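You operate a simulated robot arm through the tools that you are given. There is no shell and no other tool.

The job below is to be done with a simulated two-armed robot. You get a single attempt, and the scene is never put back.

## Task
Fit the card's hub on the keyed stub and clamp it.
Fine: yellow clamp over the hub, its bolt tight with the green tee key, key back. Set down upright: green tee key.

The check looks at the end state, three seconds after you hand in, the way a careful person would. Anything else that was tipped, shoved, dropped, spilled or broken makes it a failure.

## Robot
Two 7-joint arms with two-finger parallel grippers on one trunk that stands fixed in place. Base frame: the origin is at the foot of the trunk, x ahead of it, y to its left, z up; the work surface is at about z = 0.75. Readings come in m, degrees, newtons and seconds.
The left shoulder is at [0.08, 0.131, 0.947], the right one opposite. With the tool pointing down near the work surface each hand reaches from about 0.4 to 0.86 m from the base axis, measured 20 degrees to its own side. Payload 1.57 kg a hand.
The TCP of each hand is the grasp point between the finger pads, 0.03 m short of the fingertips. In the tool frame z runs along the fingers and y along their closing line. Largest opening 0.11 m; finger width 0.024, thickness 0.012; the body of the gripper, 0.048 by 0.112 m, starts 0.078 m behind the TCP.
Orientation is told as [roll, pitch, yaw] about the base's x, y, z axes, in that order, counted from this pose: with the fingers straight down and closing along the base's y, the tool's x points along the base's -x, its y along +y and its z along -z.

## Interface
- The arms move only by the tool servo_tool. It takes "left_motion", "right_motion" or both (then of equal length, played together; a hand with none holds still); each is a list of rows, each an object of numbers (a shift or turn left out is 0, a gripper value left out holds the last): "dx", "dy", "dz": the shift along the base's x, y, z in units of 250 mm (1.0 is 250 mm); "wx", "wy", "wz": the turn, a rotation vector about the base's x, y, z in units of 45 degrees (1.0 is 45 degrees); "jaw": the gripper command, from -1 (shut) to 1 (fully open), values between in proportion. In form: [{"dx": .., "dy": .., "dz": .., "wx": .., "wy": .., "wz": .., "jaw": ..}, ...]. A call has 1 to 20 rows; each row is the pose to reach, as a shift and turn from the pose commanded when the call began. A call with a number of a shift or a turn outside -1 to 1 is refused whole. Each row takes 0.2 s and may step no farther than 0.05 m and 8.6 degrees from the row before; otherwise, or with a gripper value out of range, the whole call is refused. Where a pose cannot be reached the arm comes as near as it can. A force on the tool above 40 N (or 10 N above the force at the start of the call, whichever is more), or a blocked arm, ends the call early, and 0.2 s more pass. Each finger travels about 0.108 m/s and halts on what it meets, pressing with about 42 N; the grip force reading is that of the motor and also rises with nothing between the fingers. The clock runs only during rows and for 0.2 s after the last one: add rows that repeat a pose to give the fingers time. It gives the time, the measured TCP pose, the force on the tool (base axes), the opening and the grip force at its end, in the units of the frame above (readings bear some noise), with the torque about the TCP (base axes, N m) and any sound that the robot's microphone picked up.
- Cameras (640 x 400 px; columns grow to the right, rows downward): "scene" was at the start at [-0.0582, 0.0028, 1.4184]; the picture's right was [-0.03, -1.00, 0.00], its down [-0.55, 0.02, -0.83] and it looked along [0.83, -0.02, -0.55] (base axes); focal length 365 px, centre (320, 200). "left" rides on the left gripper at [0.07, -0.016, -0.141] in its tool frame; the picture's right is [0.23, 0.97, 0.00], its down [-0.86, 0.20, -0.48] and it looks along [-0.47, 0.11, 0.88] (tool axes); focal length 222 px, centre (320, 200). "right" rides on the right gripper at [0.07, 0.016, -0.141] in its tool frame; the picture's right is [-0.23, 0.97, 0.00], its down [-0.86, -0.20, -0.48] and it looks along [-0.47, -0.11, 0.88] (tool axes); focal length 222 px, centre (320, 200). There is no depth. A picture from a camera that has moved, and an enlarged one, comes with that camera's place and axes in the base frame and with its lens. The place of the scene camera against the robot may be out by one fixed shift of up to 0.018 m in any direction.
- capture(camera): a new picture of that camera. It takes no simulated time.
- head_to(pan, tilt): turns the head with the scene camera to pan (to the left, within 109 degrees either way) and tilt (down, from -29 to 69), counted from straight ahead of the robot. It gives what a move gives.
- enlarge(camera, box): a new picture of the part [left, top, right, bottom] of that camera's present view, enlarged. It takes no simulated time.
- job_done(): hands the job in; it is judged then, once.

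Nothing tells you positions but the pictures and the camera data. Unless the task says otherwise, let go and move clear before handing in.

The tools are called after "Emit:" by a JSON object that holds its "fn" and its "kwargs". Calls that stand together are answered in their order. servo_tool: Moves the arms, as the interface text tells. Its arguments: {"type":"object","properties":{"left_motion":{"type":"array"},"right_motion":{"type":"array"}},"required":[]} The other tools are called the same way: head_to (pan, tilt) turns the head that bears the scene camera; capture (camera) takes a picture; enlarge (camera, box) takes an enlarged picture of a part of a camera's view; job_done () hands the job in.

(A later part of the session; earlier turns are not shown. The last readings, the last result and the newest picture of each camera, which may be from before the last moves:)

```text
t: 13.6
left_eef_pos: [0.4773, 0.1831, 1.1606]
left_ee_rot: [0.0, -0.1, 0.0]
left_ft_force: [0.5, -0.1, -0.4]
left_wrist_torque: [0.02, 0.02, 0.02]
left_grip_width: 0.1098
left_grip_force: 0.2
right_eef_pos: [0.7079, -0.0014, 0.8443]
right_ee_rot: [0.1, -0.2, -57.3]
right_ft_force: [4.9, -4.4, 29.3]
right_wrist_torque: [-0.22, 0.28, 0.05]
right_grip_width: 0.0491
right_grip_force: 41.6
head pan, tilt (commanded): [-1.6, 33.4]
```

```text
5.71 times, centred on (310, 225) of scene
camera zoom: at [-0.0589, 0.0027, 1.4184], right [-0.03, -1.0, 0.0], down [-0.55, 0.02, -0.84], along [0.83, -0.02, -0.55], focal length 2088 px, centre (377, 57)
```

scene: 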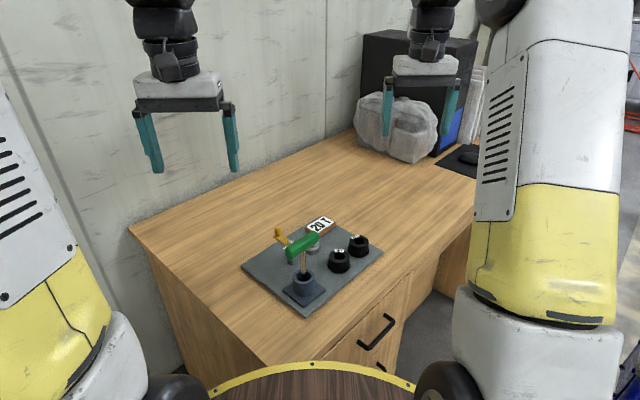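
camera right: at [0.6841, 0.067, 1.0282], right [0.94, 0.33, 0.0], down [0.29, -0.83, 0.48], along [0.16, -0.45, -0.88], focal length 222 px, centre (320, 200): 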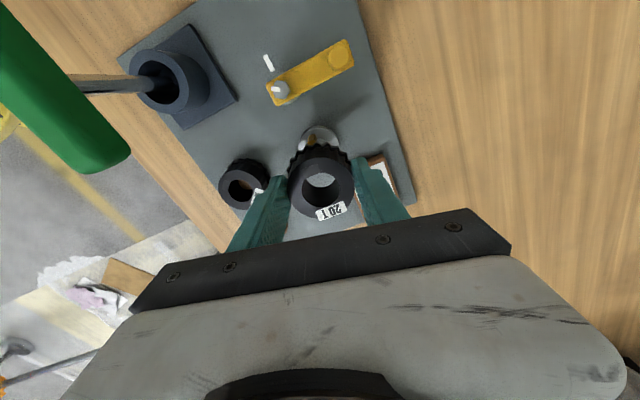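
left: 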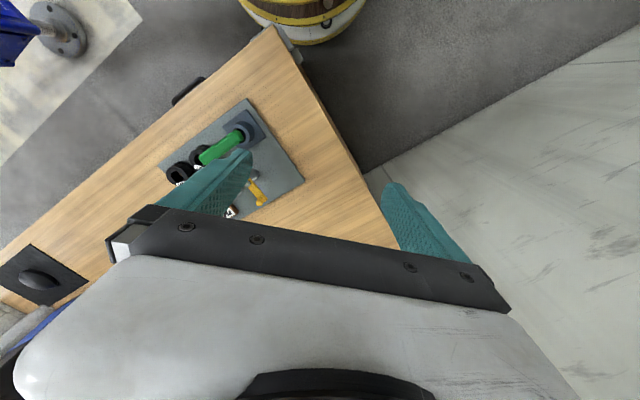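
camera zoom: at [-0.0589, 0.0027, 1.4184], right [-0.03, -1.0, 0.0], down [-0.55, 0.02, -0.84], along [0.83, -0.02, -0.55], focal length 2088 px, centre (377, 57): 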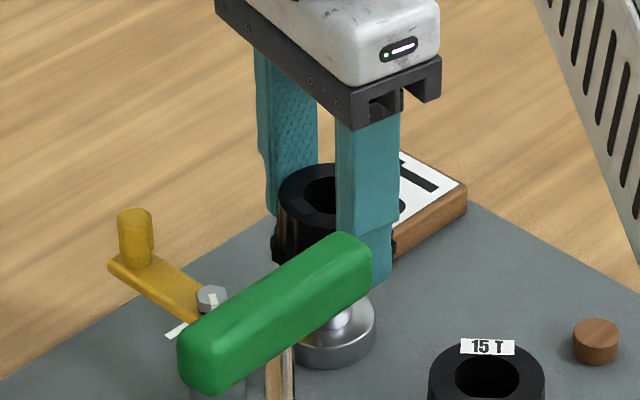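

The hub touched at about 29 N and has turned a little between the fingers. I'll back off 10 mm and look again at its pose and the stub.

Emit:
{"fn": "servo_tool", "kwargs": {"right_motion": [{"dz": 0.03}, {"dz": 0.06}, {"dz": 0.08}, {"dz": 0.08}]}}

Emit:
{"fn": "enlarge", "kwargs": {"camera": "right", "box": [270, 130, 370, 220]}}

Emit:
{"fn": "enlarge", "kwargs": {"camera": "scene", "box": [285, 200, 345, 250]}}

```text
t: 14.6
left_eef_pos: [0.4779, 0.1821, 1.1607]
left_ee_rot: [0.1, 0.0, -0.1]
left_ft_force: [-0.6, 0.3, -0.5]
left_wrist_torque: [0.01, -0.01, -0.01]
left_grip_width: 0.1099
left_grip_force: 0.0
right_eef_pos: [0.7072, -0.0013, 0.8623]
right_ee_rot: [-0.1, -0.1, -57.3]
right_ft_force: [0.7, 0.2, -2.0]
right_wrist_torque: [-0.02, 0.02, -0.02]
right_grip_width: 0.049
right_grip_force: 42.3
head pan, tilt (commanded): [-1.6, 33.4]
```

```text
4.44 times, centred on (320, 175) of right
camera zoom: at [0.6827, 0.0666, 1.0029], right [0.94, 0.34, 0.0], down [0.3, -0.83, 0.48], along [0.16, -0.45, -0.88], focal length 987 px, centre (320, 311)
```

zoom: 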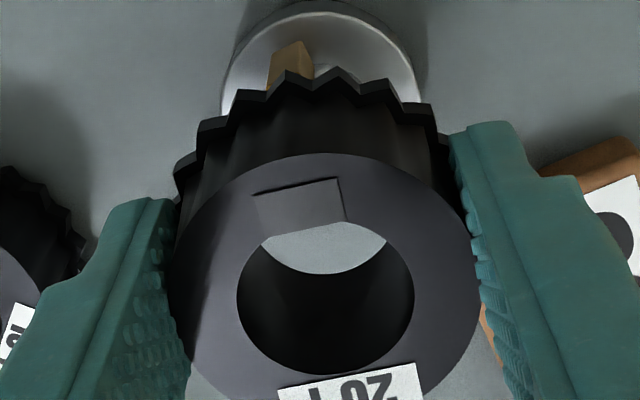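

```text
8.00 times, centred on (315, 225) of scene
camera zoom: at [-0.0581, 0.0029, 1.4184], right [-0.03, -1.0, 0.0], down [-0.55, 0.02, -0.83], along [0.83, -0.02, -0.55], focal length 2923 px, centre (360, 0)
```

zoom: 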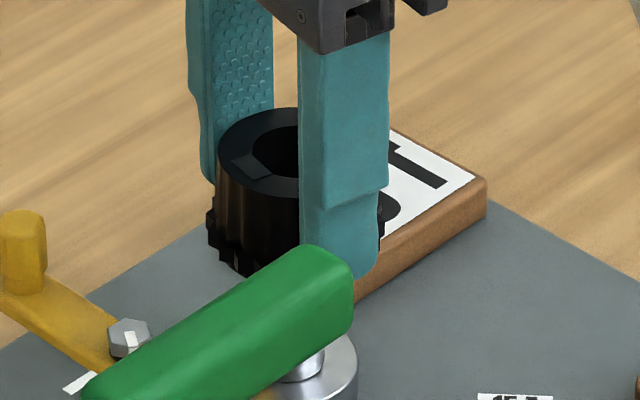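

Emit:
{"fn": "enlarge", "kwargs": {"camera": "right", "box": [275, 145, 375, 235]}}

Emit:
{"fn": "enlarge", "kwargs": {"camera": "left", "box": [215, 160, 285, 230]}}

Emit:
{"fn": "enlarge", "kwargs": {"camera": "scene", "box": [295, 180, 345, 240]}}

```text
4.44 times, centred on (325, 190) of right
camera zoom: at [0.6827, 0.0666, 1.0029], right [0.94, 0.34, 0.0], down [0.3, -0.83, 0.48], along [0.16, -0.45, -0.88], focal length 987 px, centre (298, 244)
```

zoom: 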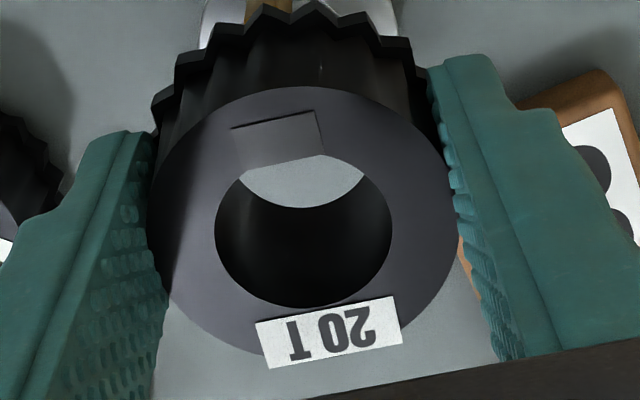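

```text
5.71 times, centred on (250, 195) of left
camera zoom: at [0.4081, 0.1659, 1.3023], right [-0.23, 0.97, 0.0], down [0.86, 0.2, 0.48], along [0.47, 0.11, -0.88], focal length 1269 px, centre (720, 229)
```

zoom: 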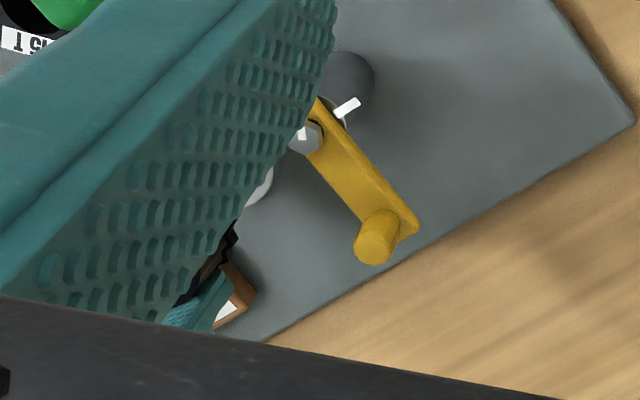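

```text
6.67 times, centred on (320, 210) of scene
camera zoom: at [-0.0581, 0.0029, 1.4184], right [-0.03, -1.0, 0.0], down [-0.55, 0.02, -0.83], along [0.83, -0.02, -0.55], focal length 2436 px, centre (320, 133)
```

zoom: 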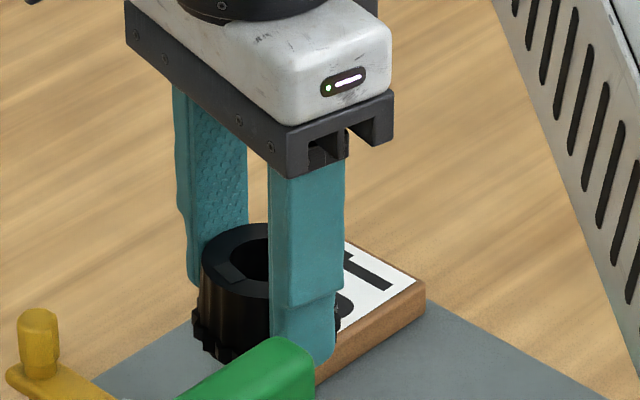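

The hub rode up about 5 mm in the fingers, and its keyway is now at roughly 122°, so it needs about +11.5° of yaw. I'll rotate, re-centre over the stub, lower to just above it and look through the bore.

Emit:
{"fn": "servo_tool", "kwargs": {"right_motion": [{"dx": -0.005, "dy": 0.004, "wz": 0.13}, {"dx": -0.01, "dy": 0.0076, "wz": 0.2556}, {"dx": -0.01, "dy": 0.0076, "dz": -0.025, "wz": 0.2556}, {"dx": -0.01, "dy": 0.0076, "dz": -0.05, "wz": 0.2556}, {"dx": -0.01, "dy": 0.0076, "dz": -0.05, "wz": 0.2556}]}}

Emit:
{"fn": "enlarge", "kwargs": {"camera": "right", "box": [275, 130, 375, 230]}}

Emit:
{"fn": "enlarge", "kwargs": {"camera": "right", "box": [300, 160, 350, 215]}}

```text
t: 15.8
left_eef_pos: [0.4782, 0.1823, 1.1614]
left_ee_rot: [0.0, 0.0, 0.0]
left_ft_force: [0.3, -0.5, -0.2]
left_wrist_torque: [0.02, -0.02, -0.04]
left_grip_width: 0.1101
left_grip_force: 0.0
right_eef_pos: [0.7054, 0.0004, 0.8498]
right_ee_rot: [0.0, 0.0, -45.8]
right_ft_force: [0.7, -0.9, -2.7]
right_wrist_torque: [0.01, 0.06, 0.02]
right_grip_width: 0.049
right_grip_force: 42.3
head pan, tilt (commanded): [-1.6, 33.4]
```

```text
4.00 times, centred on (325, 180) of right
camera zoom: at [0.6675, 0.0619, 0.9908], right [0.86, 0.52, 0.0], down [0.45, -0.75, 0.48], along [0.25, -0.41, -0.88], focal length 888 px, centre (300, 280)
```

zoom: 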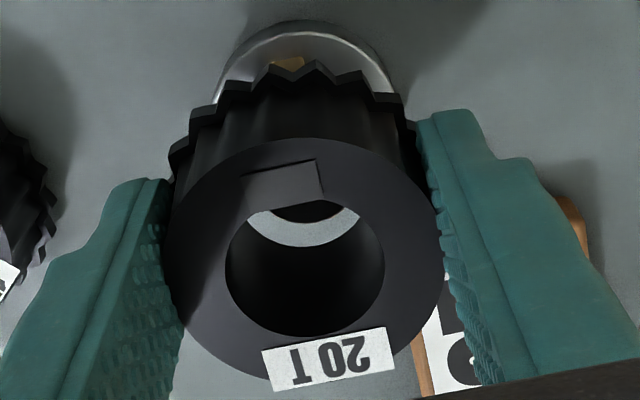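

```text
7.27 times, centred on (325, 188) of right
camera zoom: at [0.6675, 0.0619, 0.9908], right [0.86, 0.52, 0.0], down [0.45, -0.75, 0.48], along [0.25, -0.41, -0.88], focal length 1615 px, centre (284, 291)
```

zoom: 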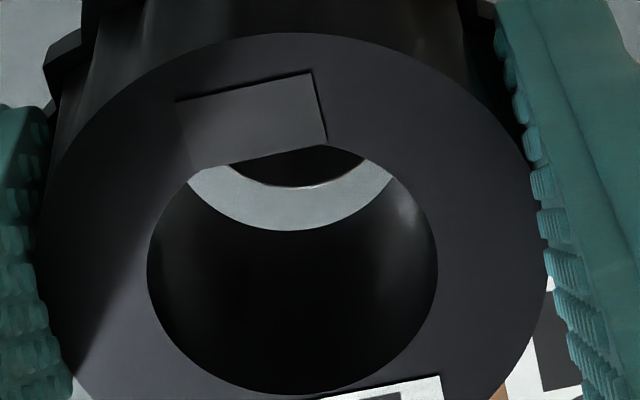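

Through the bore I can see the stub top. The hub is about 1.2 mm too far forward in the camera's sense, and the keyway angle is now right at 134°. I'll correct that and lower a little to test.

Emit:
{"fn": "servo_tool", "kwargs": {"right_motion": [{"dx": -0.0024, "dy": 0.004}, {"dx": -0.0024, "dy": 0.004, "dz": -0.012}, {"dx": -0.0024, "dy": 0.004, "dz": -0.024}, {"dx": -0.0024, "dy": 0.004, "dz": -0.034}]}}

Emit:
{"fn": "enlarge", "kwargs": {"camera": "right", "box": [300, 160, 350, 215]}}

Emit:
{"fn": "enlarge", "kwargs": {"camera": "right", "box": [275, 130, 375, 230]}}

```text
t: 16.8
left_eef_pos: [0.4777, 0.1824, 1.1615]
left_ee_rot: [0.0, 0.0, 0.0]
left_ft_force: [0.4, -0.3, 0.0]
left_wrist_torque: [0.0, 0.0, -0.02]
left_grip_width: 0.1098
left_grip_force: 0.1
right_eef_pos: [0.7054, 0.0019, 0.8419]
right_ee_rot: [0.0, 0.0, -45.9]
right_ft_force: [-0.1, -0.8, -2.4]
right_wrist_torque: [0.0, -0.01, 0.02]
right_grip_width: 0.0493
right_grip_force: 41.9
head pan, tilt (commanded): [-1.6, 33.4]
```

```text
7.27 times, centred on (325, 188) of right
camera zoom: at [0.6674, 0.0629, 0.9825], right [0.86, 0.52, 0.0], down [0.45, -0.75, 0.48], along [0.25, -0.41, -0.88], focal length 1615 px, centre (284, 291)
```

zoom: 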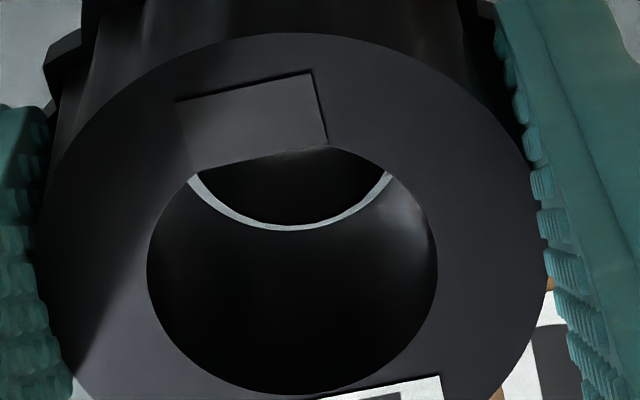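

```text
4.00 times, centred on (325, 180) of right
camera zoom: at [0.6674, 0.0629, 0.9825], right [0.86, 0.52, 0.0], down [0.45, -0.75, 0.48], along [0.25, -0.41, -0.88], focal length 888 px, centre (300, 280)
```

zoom: 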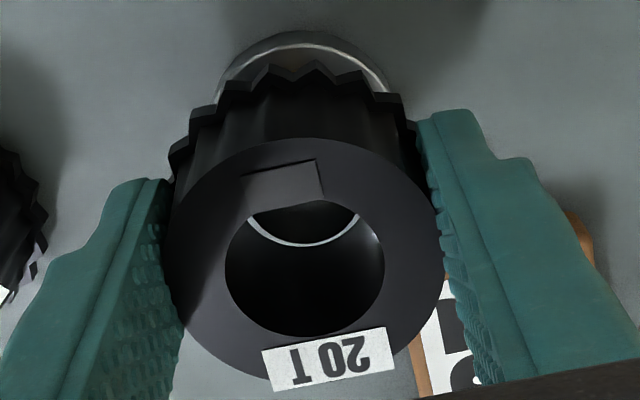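

The stub shows concentric within the bore with an even gap and no contact force. I'll keep lowering in small steps.

Emit:
{"fn": "servo_tool", "kwargs": {"right_motion": [{"dz": -0.012}, {"dz": -0.024}, {"dz": -0.036}, {"dz": -0.036}]}}

Emit:
{"fn": "enlarge", "kwargs": {"camera": "right", "box": [275, 130, 375, 230]}}

```text
t: 17.8
left_eef_pos: [0.4786, 0.1828, 1.1615]
left_ee_rot: [0.0, -0.1, 0.0]
left_ft_force: [-0.2, 0.1, 0.9]
left_wrist_torque: [0.06, 0.01, 0.02]
left_grip_width: 0.1099
left_grip_force: 0.0
right_eef_pos: [0.7052, 0.0029, 0.8319]
right_ee_rot: [0.0, 0.1, -45.9]
right_ft_force: [0.8, -0.9, -2.5]
right_wrist_torque: [-0.01, 0.03, -0.02]
right_grip_width: 0.0491
right_grip_force: 41.9
head pan, tilt (commanded): [-1.6, 33.4]
```

```text
4.00 times, centred on (325, 180) of right
camera zoom: at [0.6671, 0.0629, 0.973], right [0.86, 0.52, 0.0], down [0.45, -0.75, 0.48], along [0.25, -0.41, -0.88], focal length 888 px, centre (300, 280)
```

zoom: 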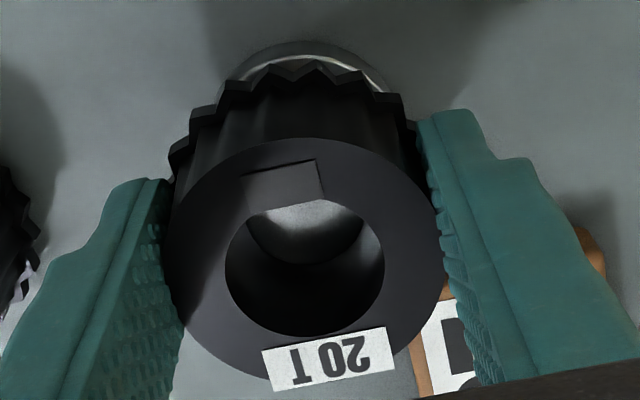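

The stub is inside the bore with no contact force. I'll lower further toward the flange.

Emit:
{"fn": "servo_tool", "kwargs": {"right_motion": [{"dz": -0.012}, {"dz": -0.024}, {"dz": -0.036}, {"dz": -0.048}, {"dz": -0.06}, {"dz": -0.072}]}}

Emit:
{"fn": "enlarge", "kwargs": {"camera": "right", "box": [275, 130, 375, 230]}}

Emit:
{"fn": "enlarge", "kwargs": {"camera": "scene", "box": [270, 200, 350, 270]}}

```text
t: 19.2
left_eef_pos: [0.4792, 0.1829, 1.1618]
left_ee_rot: [0.0, 0.0, -0.1]
left_ft_force: [0.6, -0.1, 0.2]
left_wrist_torque: [0.01, -0.02, -0.01]
left_grip_width: 0.1103
left_grip_force: 0.0
right_eef_pos: [0.7048, 0.0013, 0.815]
right_ee_rot: [0.0, 0.1, -45.8]
right_ft_force: [0.2, -0.2, -3.2]
right_wrist_torque: [0.01, 0.05, 0.0]
right_grip_width: 0.0494
right_grip_force: 42.6
head pan, tilt (commanded): [-1.6, 33.4]
```

```text
4.00 times, centred on (325, 180) of right
camera zoom: at [0.6673, 0.0628, 0.9552], right [0.86, 0.52, 0.0], down [0.45, -0.75, 0.48], along [0.25, -0.41, -0.88], focal length 888 px, centre (300, 280)
```

zoom: 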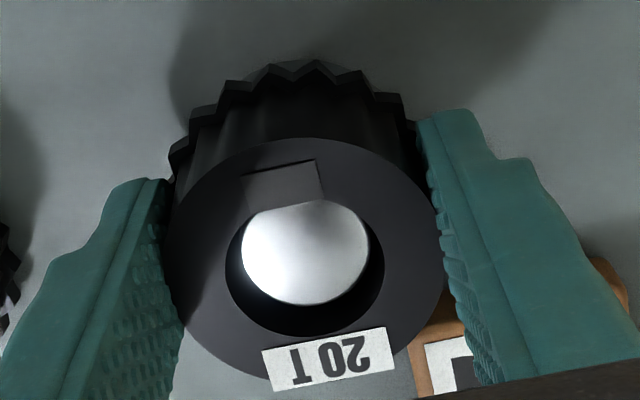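

```text
5.71 times, centred on (310, 235) of scene
camera zoom: at [-0.0581, 0.0029, 1.4184], right [-0.03, -1.0, 0.0], down [-0.55, 0.02, -0.83], along [0.83, -0.02, -0.55], focal length 2088 px, centre (377, 0)
```

zoom: 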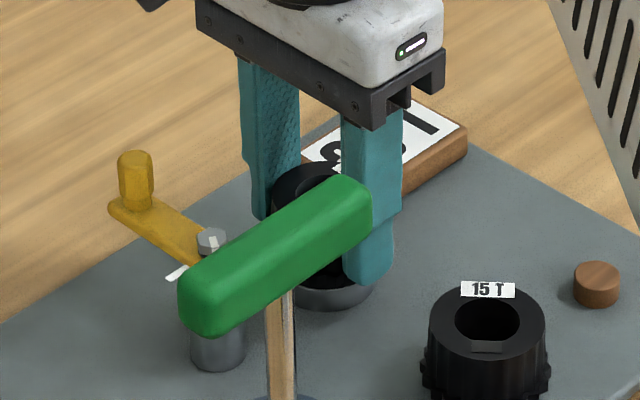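

The stub now fills the bore and the hub is nearly on the flange. I'll make the last few millimetres slowly and watch for contact.

Emit:
{"fn": "servo_tool", "kwargs": {"right_motion": [{"dz": -0.006}, {"dz": -0.012}, {"dz": -0.018}, {"dz": -0.018}]}}

Emit:
{"fn": "enlarge", "kwargs": {"camera": "right", "box": [275, 130, 375, 230]}}

```text
t: 20.2
left_eef_pos: [0.4775, 0.1821, 1.1619]
left_ee_rot: [0.0, -0.1, 0.0]
left_ft_force: [0.7, 0.7, -0.5]
left_wrist_torque: [-0.03, -0.01, -0.01]
left_grip_width: 0.1098
left_grip_force: 0.0
right_eef_pos: [0.705, 0.0024, 0.8111]
right_ee_rot: [0.2, -0.1, -45.8]
right_ft_force: [-6.9, -1.5, 26.8]
right_wrist_torque: [-0.65, -0.15, -0.18]
right_grip_width: 0.0494
right_grip_force: 41.7
head pan, tilt (commanded): [-1.6, 33.4]
```

```text
4.00 times, centred on (325, 180) of right
camera zoom: at [0.667, 0.0629, 0.9525], right [0.86, 0.52, 0.0], down [0.45, -0.75, 0.48], along [0.25, -0.41, -0.88], focal length 888 px, centre (300, 280)
```

zoom: 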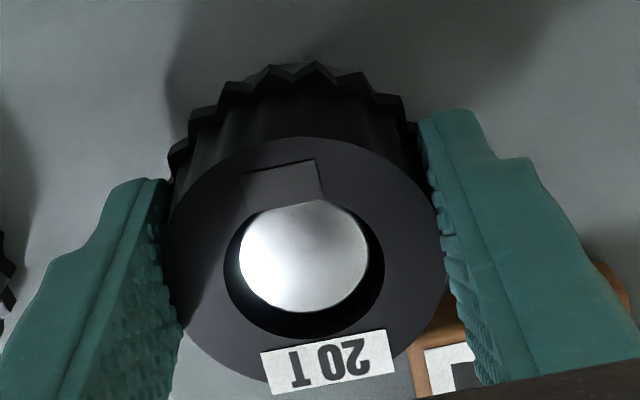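

The hub is down on the flange with about 27 N. I'll ease off slightly and open the fingers gently so it settles flat.

Emit:
{"fn": "servo_tool", "kwargs": {"right_motion": [{"dz": 0.006}, {"dz": 0.006, "jaw": 0.0}, {"dz": 0.006, "jaw": 0.2}, {"dz": 0.006, "jaw": 0.35}, {"dz": 0.006, "jaw": 0.35}]}}

Emit:
{"fn": "enlarge", "kwargs": {"camera": "right", "box": [265, 130, 385, 240]}}

Emit:
{"fn": "enlarge", "kwargs": {"camera": "scene", "box": [270, 200, 350, 270]}}

```text
t: 21.4
left_eef_pos: [0.4779, 0.1826, 1.1627]
left_ee_rot: [0.0, 0.0, 0.0]
left_ft_force: [0.5, 0.0, 0.9]
left_wrist_torque: [0.01, 0.03, 0.02]
left_grip_width: 0.11
left_grip_force: 0.1
right_eef_pos: [0.7043, 0.0029, 0.8112]
right_ee_rot: [0.0, 0.0, -45.8]
right_ft_force: [0.4, 0.2, -0.2]
right_wrist_torque: [-0.04, 0.02, -0.03]
right_grip_width: 0.0743
right_grip_force: 0.1
head pan, tilt (commanded): [-1.6, 33.4]
```

```text
3.64 times, centred on (325, 185) of right
camera zoom: at [0.6673, 0.0629, 0.9521], right [0.86, 0.52, 0.0], down [0.45, -0.75, 0.48], along [0.25, -0.41, -0.88], focal length 808 px, centre (302, 254)
```

zoom: 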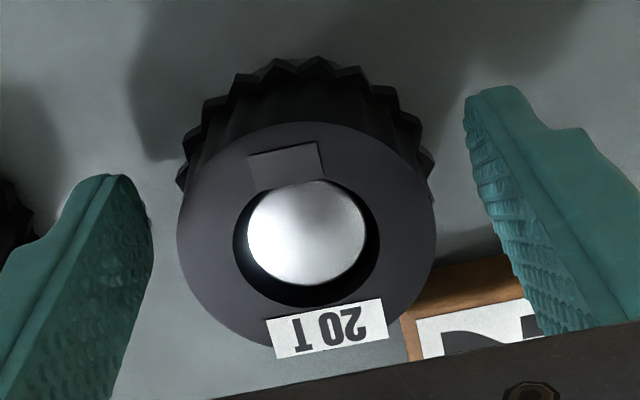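

```text
5.71 times, centred on (310, 235) of scene
camera zoom: at [-0.0581, 0.0029, 1.4184], right [-0.03, -1.0, 0.0], down [-0.55, 0.02, -0.83], along [0.83, -0.02, -0.55], focal length 2088 px, centre (377, 0)
```

zoom: 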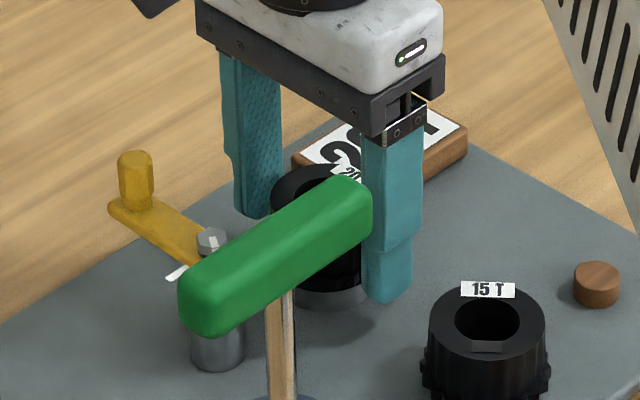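

The hub is released. I'll raise the right hand straight up and check how it seats.

Emit:
{"fn": "servo_tool", "kwargs": {"right_motion": [{"dz": 0.05}, {"dz": 0.15}, {"dz": 0.25}, {"dz": 0.35}, {"dz": 0.42}, {"dz": 0.42}]}}

Emit:
{"fn": "enlarge", "kwargs": {"camera": "right", "box": [270, 100, 370, 200]}}

Emit:
{"fn": "enlarge", "kwargs": {"camera": "scene", "box": [270, 200, 350, 270]}}

Emit:
{"fn": "capture", "kwargs": {"camera": "right"}}

```text
t: 22.8
left_eef_pos: [0.4782, 0.183, 1.1608]
left_ee_rot: [0.0, 0.0, 0.1]
left_ft_force: [0.0, 0.0, 0.2]
left_wrist_torque: [-0.01, -0.01, 0.02]
left_grip_width: 0.1098
left_grip_force: 0.0
right_eef_pos: [0.7033, 0.0017, 0.9166]
right_ee_rot: [-0.1, 0.0, -45.8]
right_ft_force: [0.2, 0.2, 0.3]
right_wrist_torque: [-0.02, -0.01, 0.0]
right_grip_width: 0.0741
right_grip_force: 0.0
head pan, tilt (commanded): [-1.6, 33.4]
```

```text
4.00 times, centred on (320, 150) of right
camera zoom: at [0.6666, 0.0632, 1.0579], right [0.86, 0.52, 0.0], down [0.45, -0.75, 0.48], along [0.25, -0.41, -0.88], focal length 888 px, centre (320, 400)
```

zoom: 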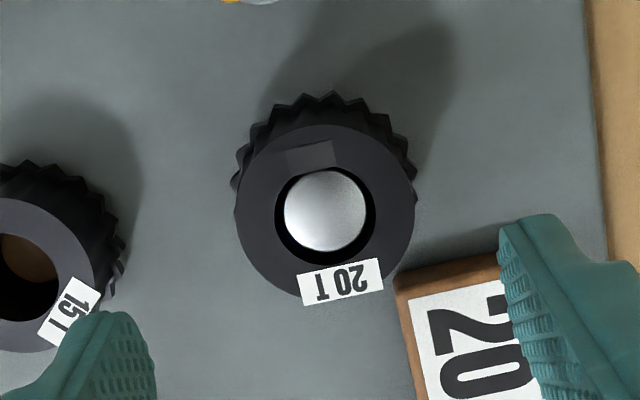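

```text
5.71 times, centred on (310, 235) of scene
camera zoom: at [-0.0581, 0.0029, 1.4184], right [-0.03, -1.0, 0.0], down [-0.55, 0.02, -0.83], along [0.83, -0.02, -0.55], focal length 2088 px, centre (377, 0)
```

zoom: 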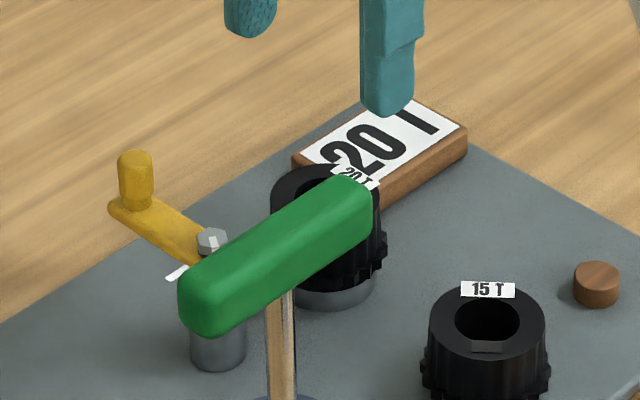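

```text
taken
camera right: at [0.6666, 0.0632, 1.0579], right [0.86, 0.52, 0.0], down [0.45, -0.75, 0.48], along [0.25, -0.41, -0.88], focal length 222 px, centre (320, 200)
```

right: 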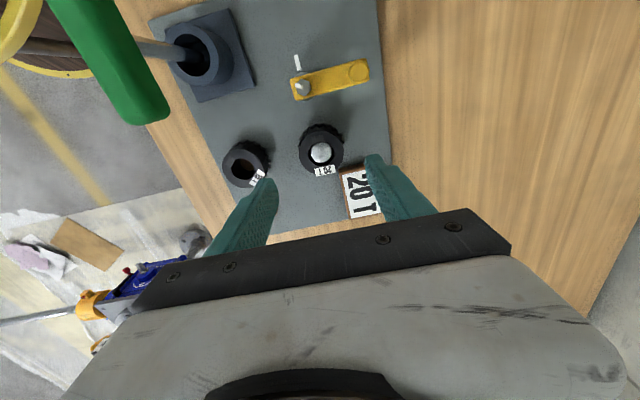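

The keyway lines up at about 133° and the stub sits centred in the bore. I want to confirm it is fully seated and see its height against the clamp arm, so I'll zoom in from several cameras.

Emit:
{"fn": "enlarge", "kwargs": {"camera": "scene", "box": [290, 220, 330, 255]}}

Emit:
{"fn": "enlarge", "kwargs": {"camera": "right", "box": [280, 40, 380, 140]}}

Emit:
{"fn": "enlarge", "kwargs": {"camera": "right", "box": [290, 115, 355, 180]}}

Emit:
{"fn": "enlarge", "kwargs": {"camera": "left", "box": [200, 130, 300, 230]}}

```text
11.43 times, centred on (310, 238) of scene
camera zoom: at [-0.0581, 0.0029, 1.4184], right [-0.03, -1.0, 0.0], down [-0.55, 0.02, -0.83], along [0.83, -0.02, -0.55], focal length 4175 px, centre (434, -229)
```

zoom: 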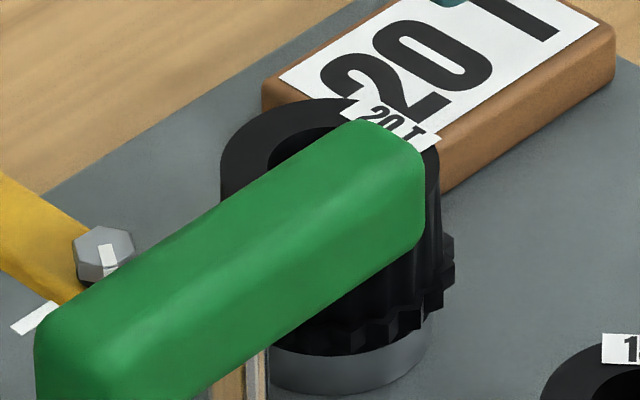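

```text
4.00 times, centred on (330, 90) of right
camera zoom: at [0.6666, 0.0632, 1.0579], right [0.86, 0.52, 0.0], down [0.45, -0.75, 0.48], along [0.25, -0.41, -0.88], focal length 888 px, centre (280, 640)
```

zoom: 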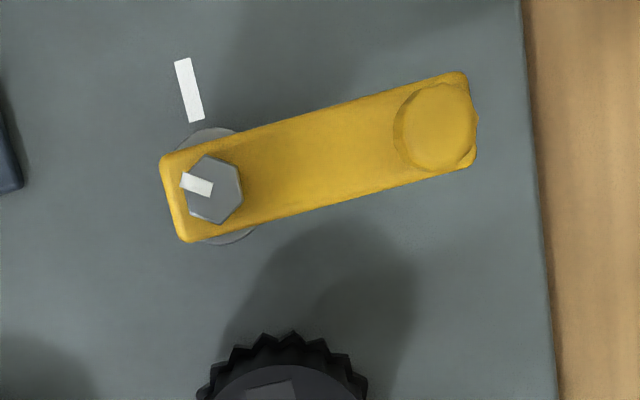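

```text
6.15 times, centred on (322, 148) of right
camera zoom: at [0.6666, 0.0632, 1.0579], right [0.86, 0.52, 0.0], down [0.45, -0.75, 0.48], along [0.25, -0.41, -0.88], focal length 1367 px, centre (305, 523)
```

zoom: 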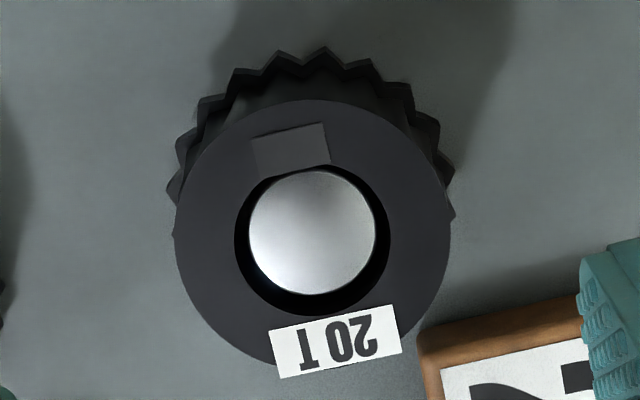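

```text
4.00 times, centred on (250, 180) of left
camera zoom: at [0.4081, 0.1659, 1.3023], right [-0.23, 0.97, 0.0], down [0.86, 0.2, 0.48], along [0.47, 0.11, -0.88], focal length 888 px, centre (600, 280)
```

zoom: 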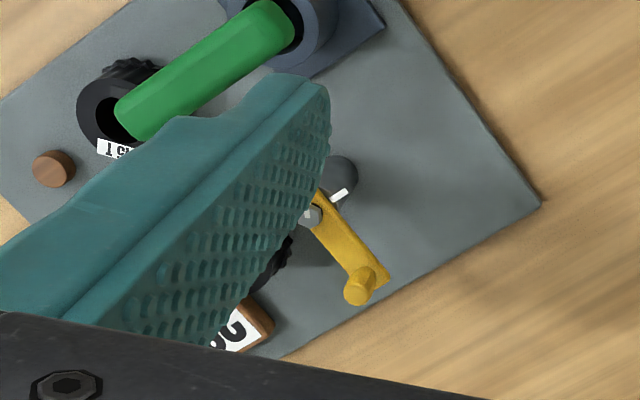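

The hub's teeth rest directly on the flange, so it is seated. The clamp pivot is near (0.657, 0.049), and the arm's peg is at about (0.691, 0.084) with its top at about 0.853. The right hand will grip the peg and swing the arm over the hub, so first I'll rotate it above the peg.

Emit:
{"fn": "servo_tool", "kwargs": {"right_motion": [{"dx": 0.0, "dy": 0.0, "dz": 0.06, "wz": 0.15}, {"dx": -0.01, "dy": 0.06, "dz": 0.08, "wz": 0.3}, {"dx": -0.02, "dy": 0.13, "dz": 0.08, "wz": 0.45}, {"dx": -0.03, "dy": 0.2, "dz": 0.08, "wz": 0.6}, {"dx": -0.045, "dy": 0.27, "dz": 0.08, "wz": 0.75}, {"dx": -0.0536, "dy": 0.329, "dz": 0.08, "wz": 0.9}, {"dx": -0.0536, "dy": 0.329, "dz": 0.08, "wz": 1.0}, {"dx": -0.0536, "dy": 0.329, "dz": 0.08, "wz": 1.0}]}}

Emit:
{"fn": "servo_tool", "kwargs": {"right_motion": [{"wz": 0.15}, {"wz": 0.3}, {"wz": 0.45}, {"wz": 0.6}, {"wz": 0.75}, {"wz": 0.9}, {"wz": 1.0}, {"wz": 1.0}]}}

Emit:
{"fn": "capture", "kwargs": {"camera": "right"}}

Emit:
{"fn": "enlarge", "kwargs": {"camera": "right", "box": [240, 100, 400, 230]}}

Emit:
{"fn": "capture", "kwargs": {"camera": "scene"}}

```text
t: 24.6
left_eef_pos: [0.4777, 0.1819, 1.16]
left_ee_rot: [0.0, -0.1, 0.0]
left_ft_force: [-0.1, 0.1, -1.1]
left_wrist_torque: [0.02, 0.01, 0.03]
left_grip_width: 0.11
left_grip_force: 0.0
right_eef_pos: [0.6928, 0.0836, 0.9356]
right_ee_rot: [0.1, 0.0, -0.6]
right_ft_force: [0.2, -0.3, -0.3]
right_wrist_torque: [0.0, -0.01, 0.01]
right_grip_width: 0.0741
right_grip_force: 0.0
head pan, tilt (commanded): [-1.6, 33.4]
```

```text
t: 26.4
left_eef_pos: [0.4777, 0.1827, 1.1619]
left_ee_rot: [0.0, -0.1, 0.1]
left_ft_force: [0.5, 0.3, 0.2]
left_wrist_torque: [0.0, 0.04, -0.03]
left_grip_width: 0.1098
left_grip_force: 0.1
right_eef_pos: [0.6924, 0.0835, 0.9354]
right_ee_rot: [0.0, 0.0, 44.3]
right_ft_force: [0.6, 0.0, 0.4]
right_wrist_torque: [0.01, 0.02, 0.01]
right_grip_width: 0.0741
right_grip_force: 0.1
head pan, tilt (commanded): [-1.6, 33.4]
```

```text
taken
camera right: at [0.6296, 0.046, 1.0773], right [-0.52, 0.86, 0.0], down [0.75, 0.45, 0.48], along [0.41, 0.25, -0.88], focal length 222 px, centre (320, 200)
```

right: 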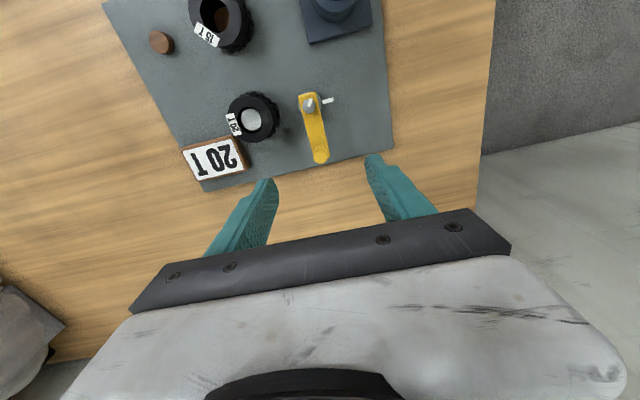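

```text
3.08 times, centred on (320, 165) of right
camera zoom: at [0.6296, 0.046, 1.0773], right [-0.52, 0.86, 0.0], down [0.75, 0.45, 0.48], along [0.41, 0.25, -0.88], focal length 684 px, centre (320, 308)
```

zoom: 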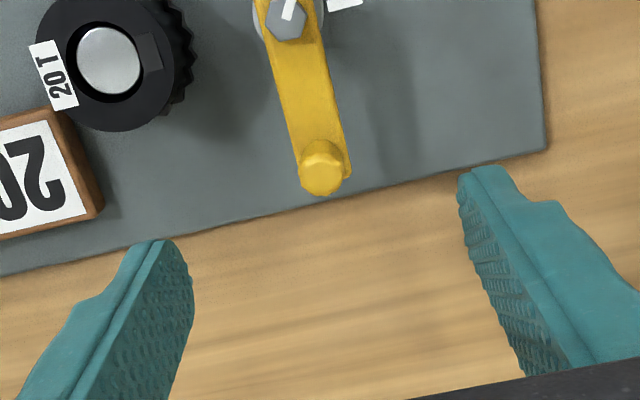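

```text
taken
camera scene: at [-0.0581, 0.0029, 1.4184], right [-0.03, -1.0, 0.0], down [-0.55, 0.02, -0.83], along [0.83, -0.02, -0.55], focal length 365 px, centre (320, 200)
```

scene: 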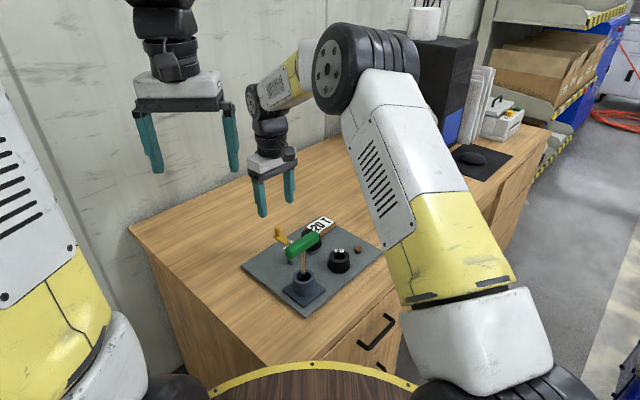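

The hand is centred over the peg at (0.691, 0.084). I'll narrow the fingers, descend so the tips stay just above the arm plate, and grip the peg.

Emit:
{"fn": "servo_tool", "kwargs": {"right_motion": [{"dz": -0.06, "jaw": 0.0}, {"dz": -0.14, "jaw": -0.2}, {"dz": -0.22, "jaw": -0.2}, {"dz": -0.29}, {"dz": -0.325}, {"dz": -0.325}]}}

Emit:
{"fn": "enlarge", "kwargs": {"camera": "right", "box": [240, 100, 400, 230]}}

Emit:
{"fn": "enlarge", "kwargs": {"camera": "scene", "box": [240, 190, 340, 280]}}

```text
t: 27.8
left_eef_pos: [0.4794, 0.1825, 1.1607]
left_ee_rot: [0.1, 0.0, -0.1]
left_ft_force: [-0.3, 0.3, -0.1]
left_wrist_torque: [0.0, -0.02, -0.03]
left_grip_width: 0.1101
left_grip_force: 0.0
right_eef_pos: [0.6916, 0.0843, 0.8544]
right_ee_rot: [0.0, -0.1, 44.2]
right_ft_force: [-0.8, 0.0, -0.1]
right_wrist_torque: [-0.04, -0.03, 0.04]
right_grip_width: 0.0442
right_grip_force: 0.1
head pan, tilt (commanded): [-1.6, 33.4]
```

```text
3.08 times, centred on (320, 165) of right
camera zoom: at [0.6297, 0.0466, 0.9954], right [-0.52, 0.86, 0.0], down [0.75, 0.45, 0.48], along [0.41, 0.25, -0.88], focal length 684 px, centre (320, 308)
```

zoom: 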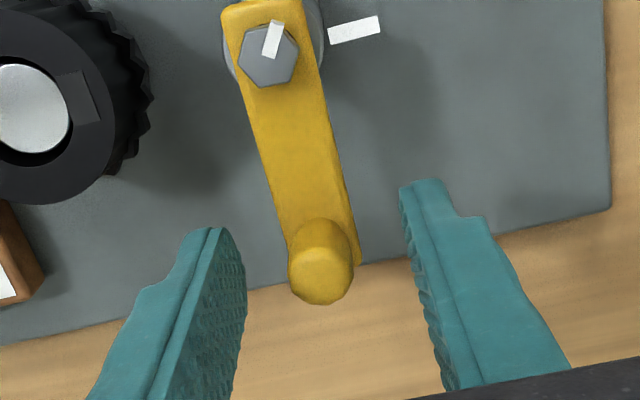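

```text
4.44 times, centred on (290, 235) of scene
camera zoom: at [-0.0581, 0.0029, 1.4184], right [-0.03, -1.0, 0.0], down [-0.55, 0.02, -0.83], along [0.83, -0.02, -0.55], focal length 1624 px, centre (453, 44)
```

zoom: 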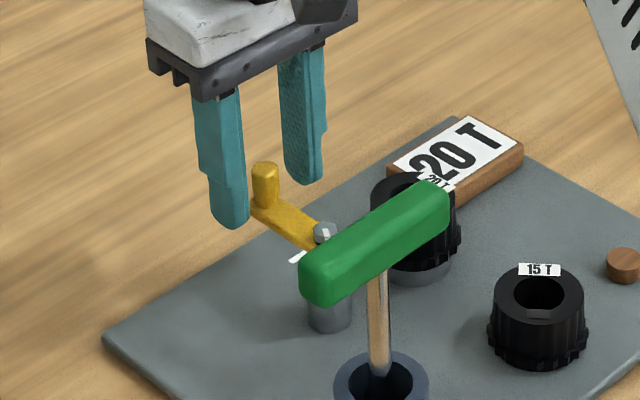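

The peg is between the fingers and slightly behind the TCP. I'll shift back 3 mm and close.

Emit:
{"fn": "servo_tool", "kwargs": {"right_motion": [{"dx": -0.01, "dy": -0.006}, {"dx": -0.01, "dy": -0.006, "jaw": -0.4}, {"dx": -0.01, "dy": -0.006, "jaw": -0.6}, {"dx": -0.01, "dy": -0.006, "jaw": -1.0}, {"dx": -0.01, "dy": -0.006, "jaw": -1.0}, {"dx": -0.01, "dy": -0.006, "jaw": -1.0}]}}

Emit:
{"fn": "enlarge", "kwargs": {"camera": "right", "box": [240, 100, 400, 230]}}

```text
t: 29.2
left_eef_pos: [0.4783, 0.1826, 1.1611]
left_ee_rot: [0.0, 0.1, 0.0]
left_ft_force: [0.7, 0.0, -0.5]
left_wrist_torque: [0.01, 0.0, -0.01]
left_grip_width: 0.1102
left_grip_force: 0.1
right_eef_pos: [0.6899, 0.0823, 0.8537]
right_ee_rot: [-0.1, 0.0, 44.1]
right_ft_force: [6.5, -4.4, -0.2]
right_wrist_torque: [0.28, 0.05, -0.02]
right_grip_width: 0.0156
right_grip_force: 31.2
head pan, tilt (commanded): [-1.6, 33.4]
```

```text
3.08 times, centred on (320, 165) of right
camera zoom: at [0.6276, 0.0445, 0.9956], right [-0.52, 0.86, 0.0], down [0.75, 0.45, 0.48], along [0.41, 0.25, -0.88], focal length 684 px, centre (320, 308)
```

zoom: 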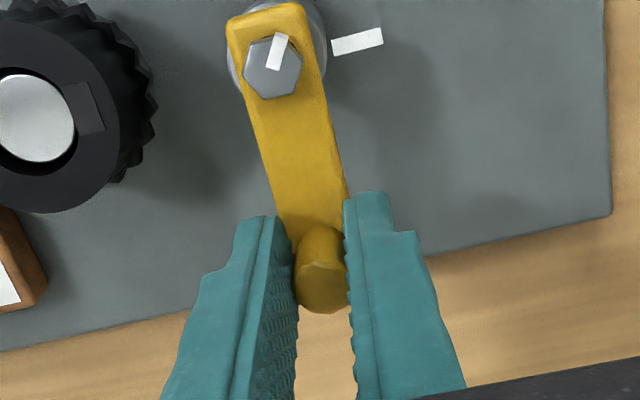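

The peg is gripped at 15.6 mm. I'll swing the arm along its arc about the pivot, starting with 15° to feel the resistance.

Emit:
{"fn": "servo_tool", "kwargs": {"right_motion": [{"dx": 0.0111, "dy": -0.0118, "wz": -0.1111}, {"dx": 0.0211, "dy": -0.0246, "wz": -0.2222}, {"dx": 0.03, "dy": -0.0382, "wz": -0.3333}]}}

Emit:
{"fn": "enlarge", "kwargs": {"camera": "right", "box": [240, 100, 400, 230]}}

```text
t: 30.0
left_eef_pos: [0.4778, 0.1819, 1.1607]
left_ee_rot: [0.1, -0.1, 0.0]
left_ft_force: [0.5, 0.4, 0.2]
left_wrist_torque: [-0.04, 0.01, -0.01]
left_grip_width: 0.11
left_grip_force: 0.0
right_eef_pos: [0.6965, 0.0738, 0.8547]
right_ee_rot: [0.1, 0.0, 29.2]
right_ft_force: [1.8, 2.0, -0.4]
right_wrist_torque: [0.02, -0.75, -0.04]
right_grip_width: 0.0154
right_grip_force: 31.6
head pan, tilt (commanded): [-1.6, 33.4]
```

```text
3.08 times, centred on (320, 165) of right
camera zoom: at [0.627, 0.0535, 0.9957], right [-0.28, 0.96, 0.0], down [0.84, 0.24, 0.48], along [0.46, 0.13, -0.88], focal length 684 px, centre (320, 308)
```

zoom: 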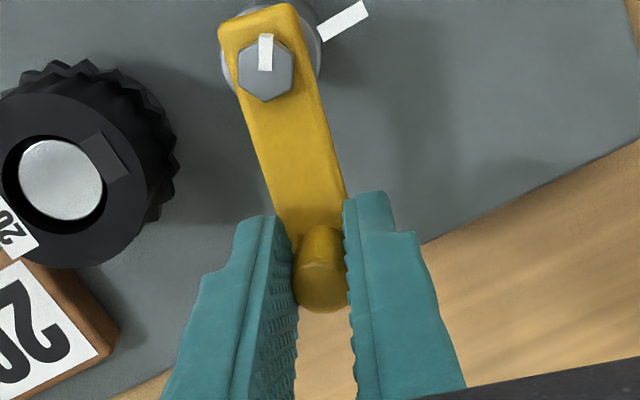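

The arm swings freely. I'll continue along the arc for another 45°.

Emit:
{"fn": "servo_tool", "kwargs": {"right_motion": [{"dx": 0.0076, "dy": -0.0143, "wz": -0.1111}, {"dx": 0.014, "dy": -0.0292, "wz": -0.2222}, {"dx": 0.0191, "dy": -0.0446, "wz": -0.3333}, {"dx": 0.0228, "dy": -0.0604, "wz": -0.4444}, {"dx": 0.0251, "dy": -0.0765, "wz": -0.5555}, {"dx": 0.026, "dy": -0.0927, "wz": -0.6666}, {"dx": 0.0255, "dy": -0.1089, "wz": -0.7777}, {"dx": 0.0236, "dy": -0.125, "wz": -0.8888}, {"dx": 0.0203, "dy": -0.1409, "wz": -1.0}]}}

Emit:
{"fn": "enlarge", "kwargs": {"camera": "right", "box": [220, 80, 400, 230]}}

Emit:
{"fn": "enlarge", "kwargs": {"camera": "scene", "box": [260, 200, 340, 270]}}

```text
t: 32.0
left_eef_pos: [0.4785, 0.1822, 1.1601]
left_ee_rot: [0.0, 0.0, 0.0]
left_ft_force: [-0.9, -0.3, -0.1]
left_wrist_torque: [0.03, 0.03, 0.0]
left_grip_width: 0.1102
left_grip_force: 0.1
right_eef_pos: [0.7015, 0.0372, 0.8561]
right_ee_rot: [0.0, 0.1, -15.8]
right_ft_force: [2.1, 1.8, -0.3]
right_wrist_torque: [0.44, -0.1, -0.1]
right_grip_width: 0.0154
right_grip_force: 31.5
head pan, tilt (commanded): [-1.6, 33.4]
```

```text
2.67 times, centred on (310, 155) of right
camera zoom: at [0.6383, 0.0718, 0.9958], right [0.48, 0.87, 0.0], down [0.77, -0.43, 0.48], along [0.42, -0.23, -0.88], focal length 592 px, centre (347, 320)
```

zoom: 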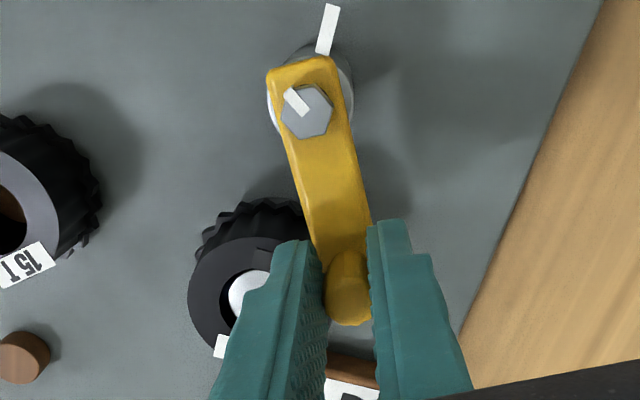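

```text
5.71 times, centred on (300, 235) of scene
camera zoom: at [-0.0577, 0.003, 1.4184], right [-0.03, -1.0, 0.0], down [-0.55, 0.02, -0.83], along [0.83, -0.02, -0.55], focal length 2088 px, centre (434, 0)
```

zoom: 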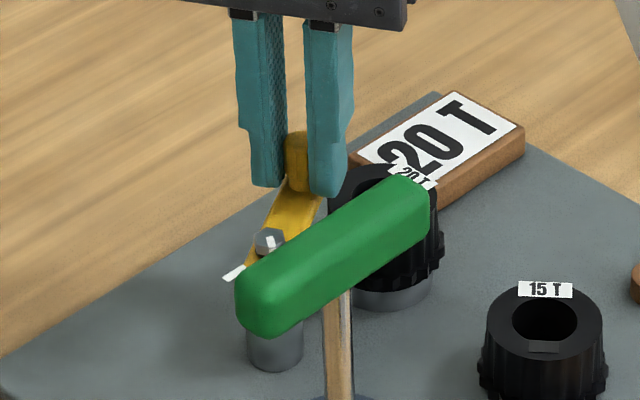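

The arm is about to pass over the hub's edge. I'll go a further 13° and check for any contact.

Emit:
{"fn": "servo_tool", "kwargs": {"right_motion": [{"dx": -0.0041, "dy": -0.0137, "wz": -0.0978}, {"dx": -0.0092, "dy": -0.027, "wz": -0.1956}, {"dx": -0.0152, "dy": -0.0399, "wz": -0.2933}]}}

Emit:
{"fn": "enlarge", "kwargs": {"camera": "right", "box": [220, 80, 400, 230]}}

Emit:
{"fn": "enlarge", "kwargs": {"camera": "scene", "box": [280, 205, 330, 250]}}

```text
t: 32.8
left_eef_pos: [0.4786, 0.1829, 1.161]
left_ee_rot: [0.0, 0.0, -0.1]
left_ft_force: [-0.6, -0.2, -0.9]
left_wrist_torque: [-0.02, 0.01, 0.0]
left_grip_width: 0.1099
left_grip_force: 0.1
right_eef_pos: [0.6982, 0.028, 0.8544]
right_ee_rot: [0.0, 0.1, -29.2]
right_ft_force: [-1.0, -0.3, 0.6]
right_wrist_torque: [0.42, -0.16, 0.04]
right_grip_width: 0.0154
right_grip_force: 31.7
head pan, tilt (commanded): [-1.6, 33.4]
```

```text
2.67 times, centred on (310, 155) of right
camera zoom: at [0.644, 0.0754, 0.9958], right [0.67, 0.74, 0.0], down [0.65, -0.59, 0.48], along [0.35, -0.32, -0.88], focal length 592 px, centre (347, 320)
```

zoom: 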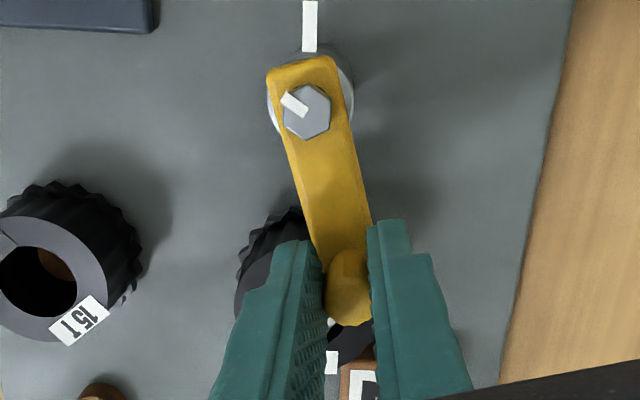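

```text
8.89 times, centred on (305, 228) of scene
camera zoom: at [-0.0579, 0.0029, 1.4184], right [-0.03, -1.0, 0.0], down [-0.55, 0.02, -0.83], along [0.83, -0.02, -0.55], focal length 3248 px, centre (453, -44)
```

zoom: 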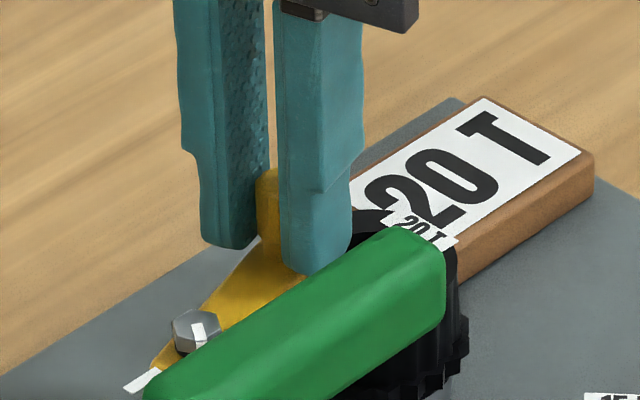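

No contact, and the arm is passing over the hub. I'll finish the swing to point at the stub.

Emit:
{"fn": "servo_tool", "kwargs": {"right_motion": [{"dx": -0.0071, "dy": -0.0124, "wz": -0.0978}, {"dx": -0.0152, "dy": -0.0243, "wz": -0.1956}, {"dx": -0.024, "dy": -0.0354, "wz": -0.2934}, {"dx": -0.0335, "dy": -0.0457, "wz": -0.389}, {"dx": -0.0335, "dy": -0.0457, "wz": -0.389}]}}

Emit:
{"fn": "enlarge", "kwargs": {"camera": "right", "box": [220, 80, 400, 230]}}

Emit:
{"fn": "enlarge", "kwargs": {"camera": "scene", "box": [280, 205, 330, 250]}}

```text
t: 34.0
left_eef_pos: [0.4785, 0.183, 1.1604]
left_ee_rot: [0.0, 0.0, 0.0]
left_ft_force: [-0.2, -0.6, 0.7]
left_wrist_torque: [-0.02, 0.0, 0.0]
left_grip_width: 0.11
left_grip_force: 0.1
right_eef_pos: [0.6896, 0.0175, 0.8546]
right_ee_rot: [0.0, 0.1, -46.4]
right_ft_force: [-1.0, 5.9, -0.1]
right_wrist_torque: [-0.2, 0.22, -0.01]
right_grip_width: 0.0155
right_grip_force: 31.4
head pan, tilt (commanded): [-1.6, 33.4]
```

```text
2.67 times, centred on (310, 155) of right
camera zoom: at [0.653, 0.0787, 0.9958], right [0.86, 0.51, 0.0], down [0.44, -0.76, 0.48], along [0.24, -0.41, -0.88], focal length 592 px, centre (347, 320)
```

zoom: 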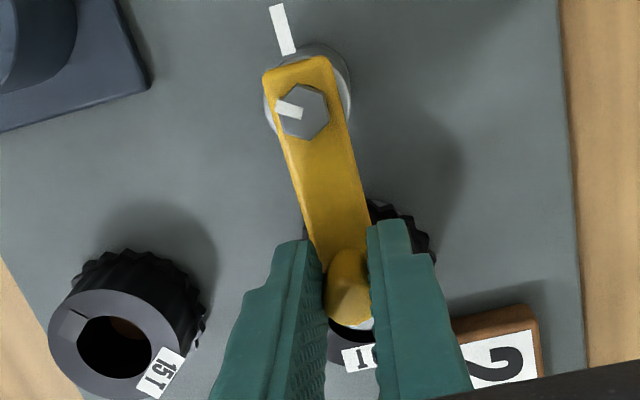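

```text
8.89 times, centred on (305, 228) of scene
camera zoom: at [-0.0578, 0.0032, 1.4184], right [-0.03, -1.0, 0.0], down [-0.55, 0.02, -0.83], along [0.83, -0.02, -0.55], focal length 3248 px, centre (453, -44)
```

zoom: 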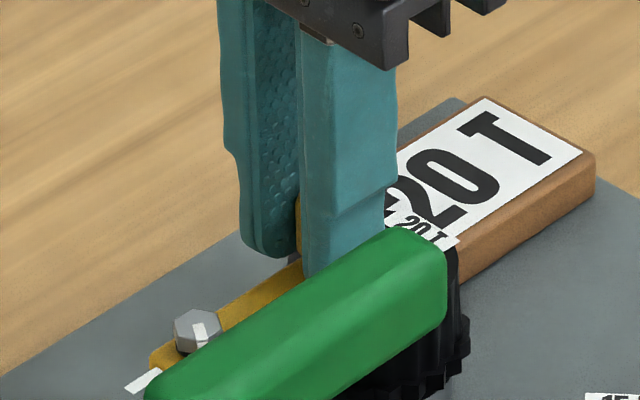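

The arm points at the hub. The bolt has not turned: its mark is still at about 195°, and the fixed white mark is at about 137°. I'll release the peg and lift away to check.

Emit:
{"fn": "servo_tool", "kwargs": {"right_motion": [{"jaw": -0.6}, {"jaw": -0.3}, {"jaw": -0.2}, {"dz": 0.06}, {"dz": 0.15}, {"dz": 0.25}, {"dz": 0.35}, {"dz": 0.35}]}}

Emit:
{"fn": "enlarge", "kwargs": {"camera": "right", "box": [240, 60, 390, 200]}}

Emit:
{"fn": "enlarge", "kwargs": {"camera": "scene", "box": [270, 205, 340, 260]}}

```text
t: 35.8
left_eef_pos: [0.479, 0.1831, 1.1619]
left_ee_rot: [0.1, 0.0, 0.0]
left_ft_force: [0.3, -0.2, 0.2]
left_wrist_torque: [-0.02, 0.0, 0.01]
left_grip_width: 0.11
left_grip_force: 0.0
right_eef_pos: [0.6881, 0.0157, 0.9416]
right_ee_rot: [0.0, 0.0, -46.5]
right_ft_force: [0.8, 0.0, 0.2]
right_wrist_torque: [0.01, 0.01, 0.01]
right_grip_width: 0.044
right_grip_force: 0.0
head pan, tilt (commanded): [-1.6, 33.4]
```

```text
2.86 times, centred on (315, 130) of right
camera zoom: at [0.6522, 0.0774, 1.0834], right [0.86, 0.51, 0.0], down [0.44, -0.76, 0.48], along [0.24, -0.41, -0.88], focal length 635 px, centre (334, 400)
```

zoom: 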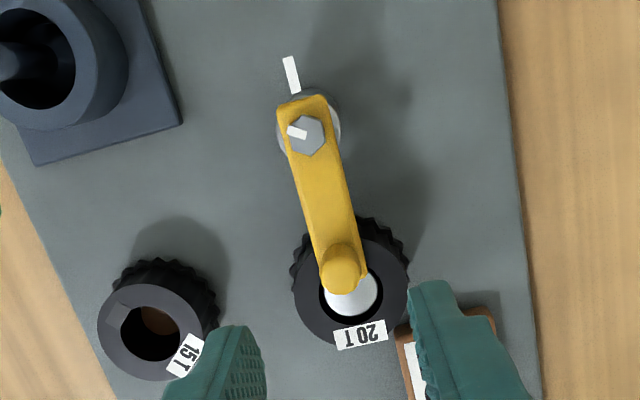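

```text
7.27 times, centred on (305, 232) of scene
camera zoom: at [-0.0581, 0.0029, 1.4184], right [-0.03, -1.0, 0.0], down [-0.55, 0.02, -0.83], along [0.83, -0.02, -0.55], focal length 2657 px, centre (429, -36)
```

zoom: 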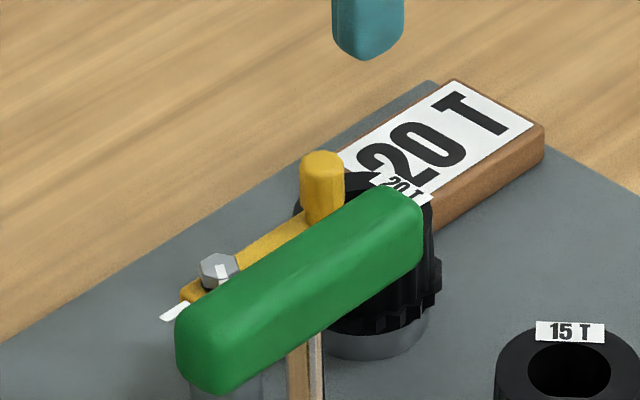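

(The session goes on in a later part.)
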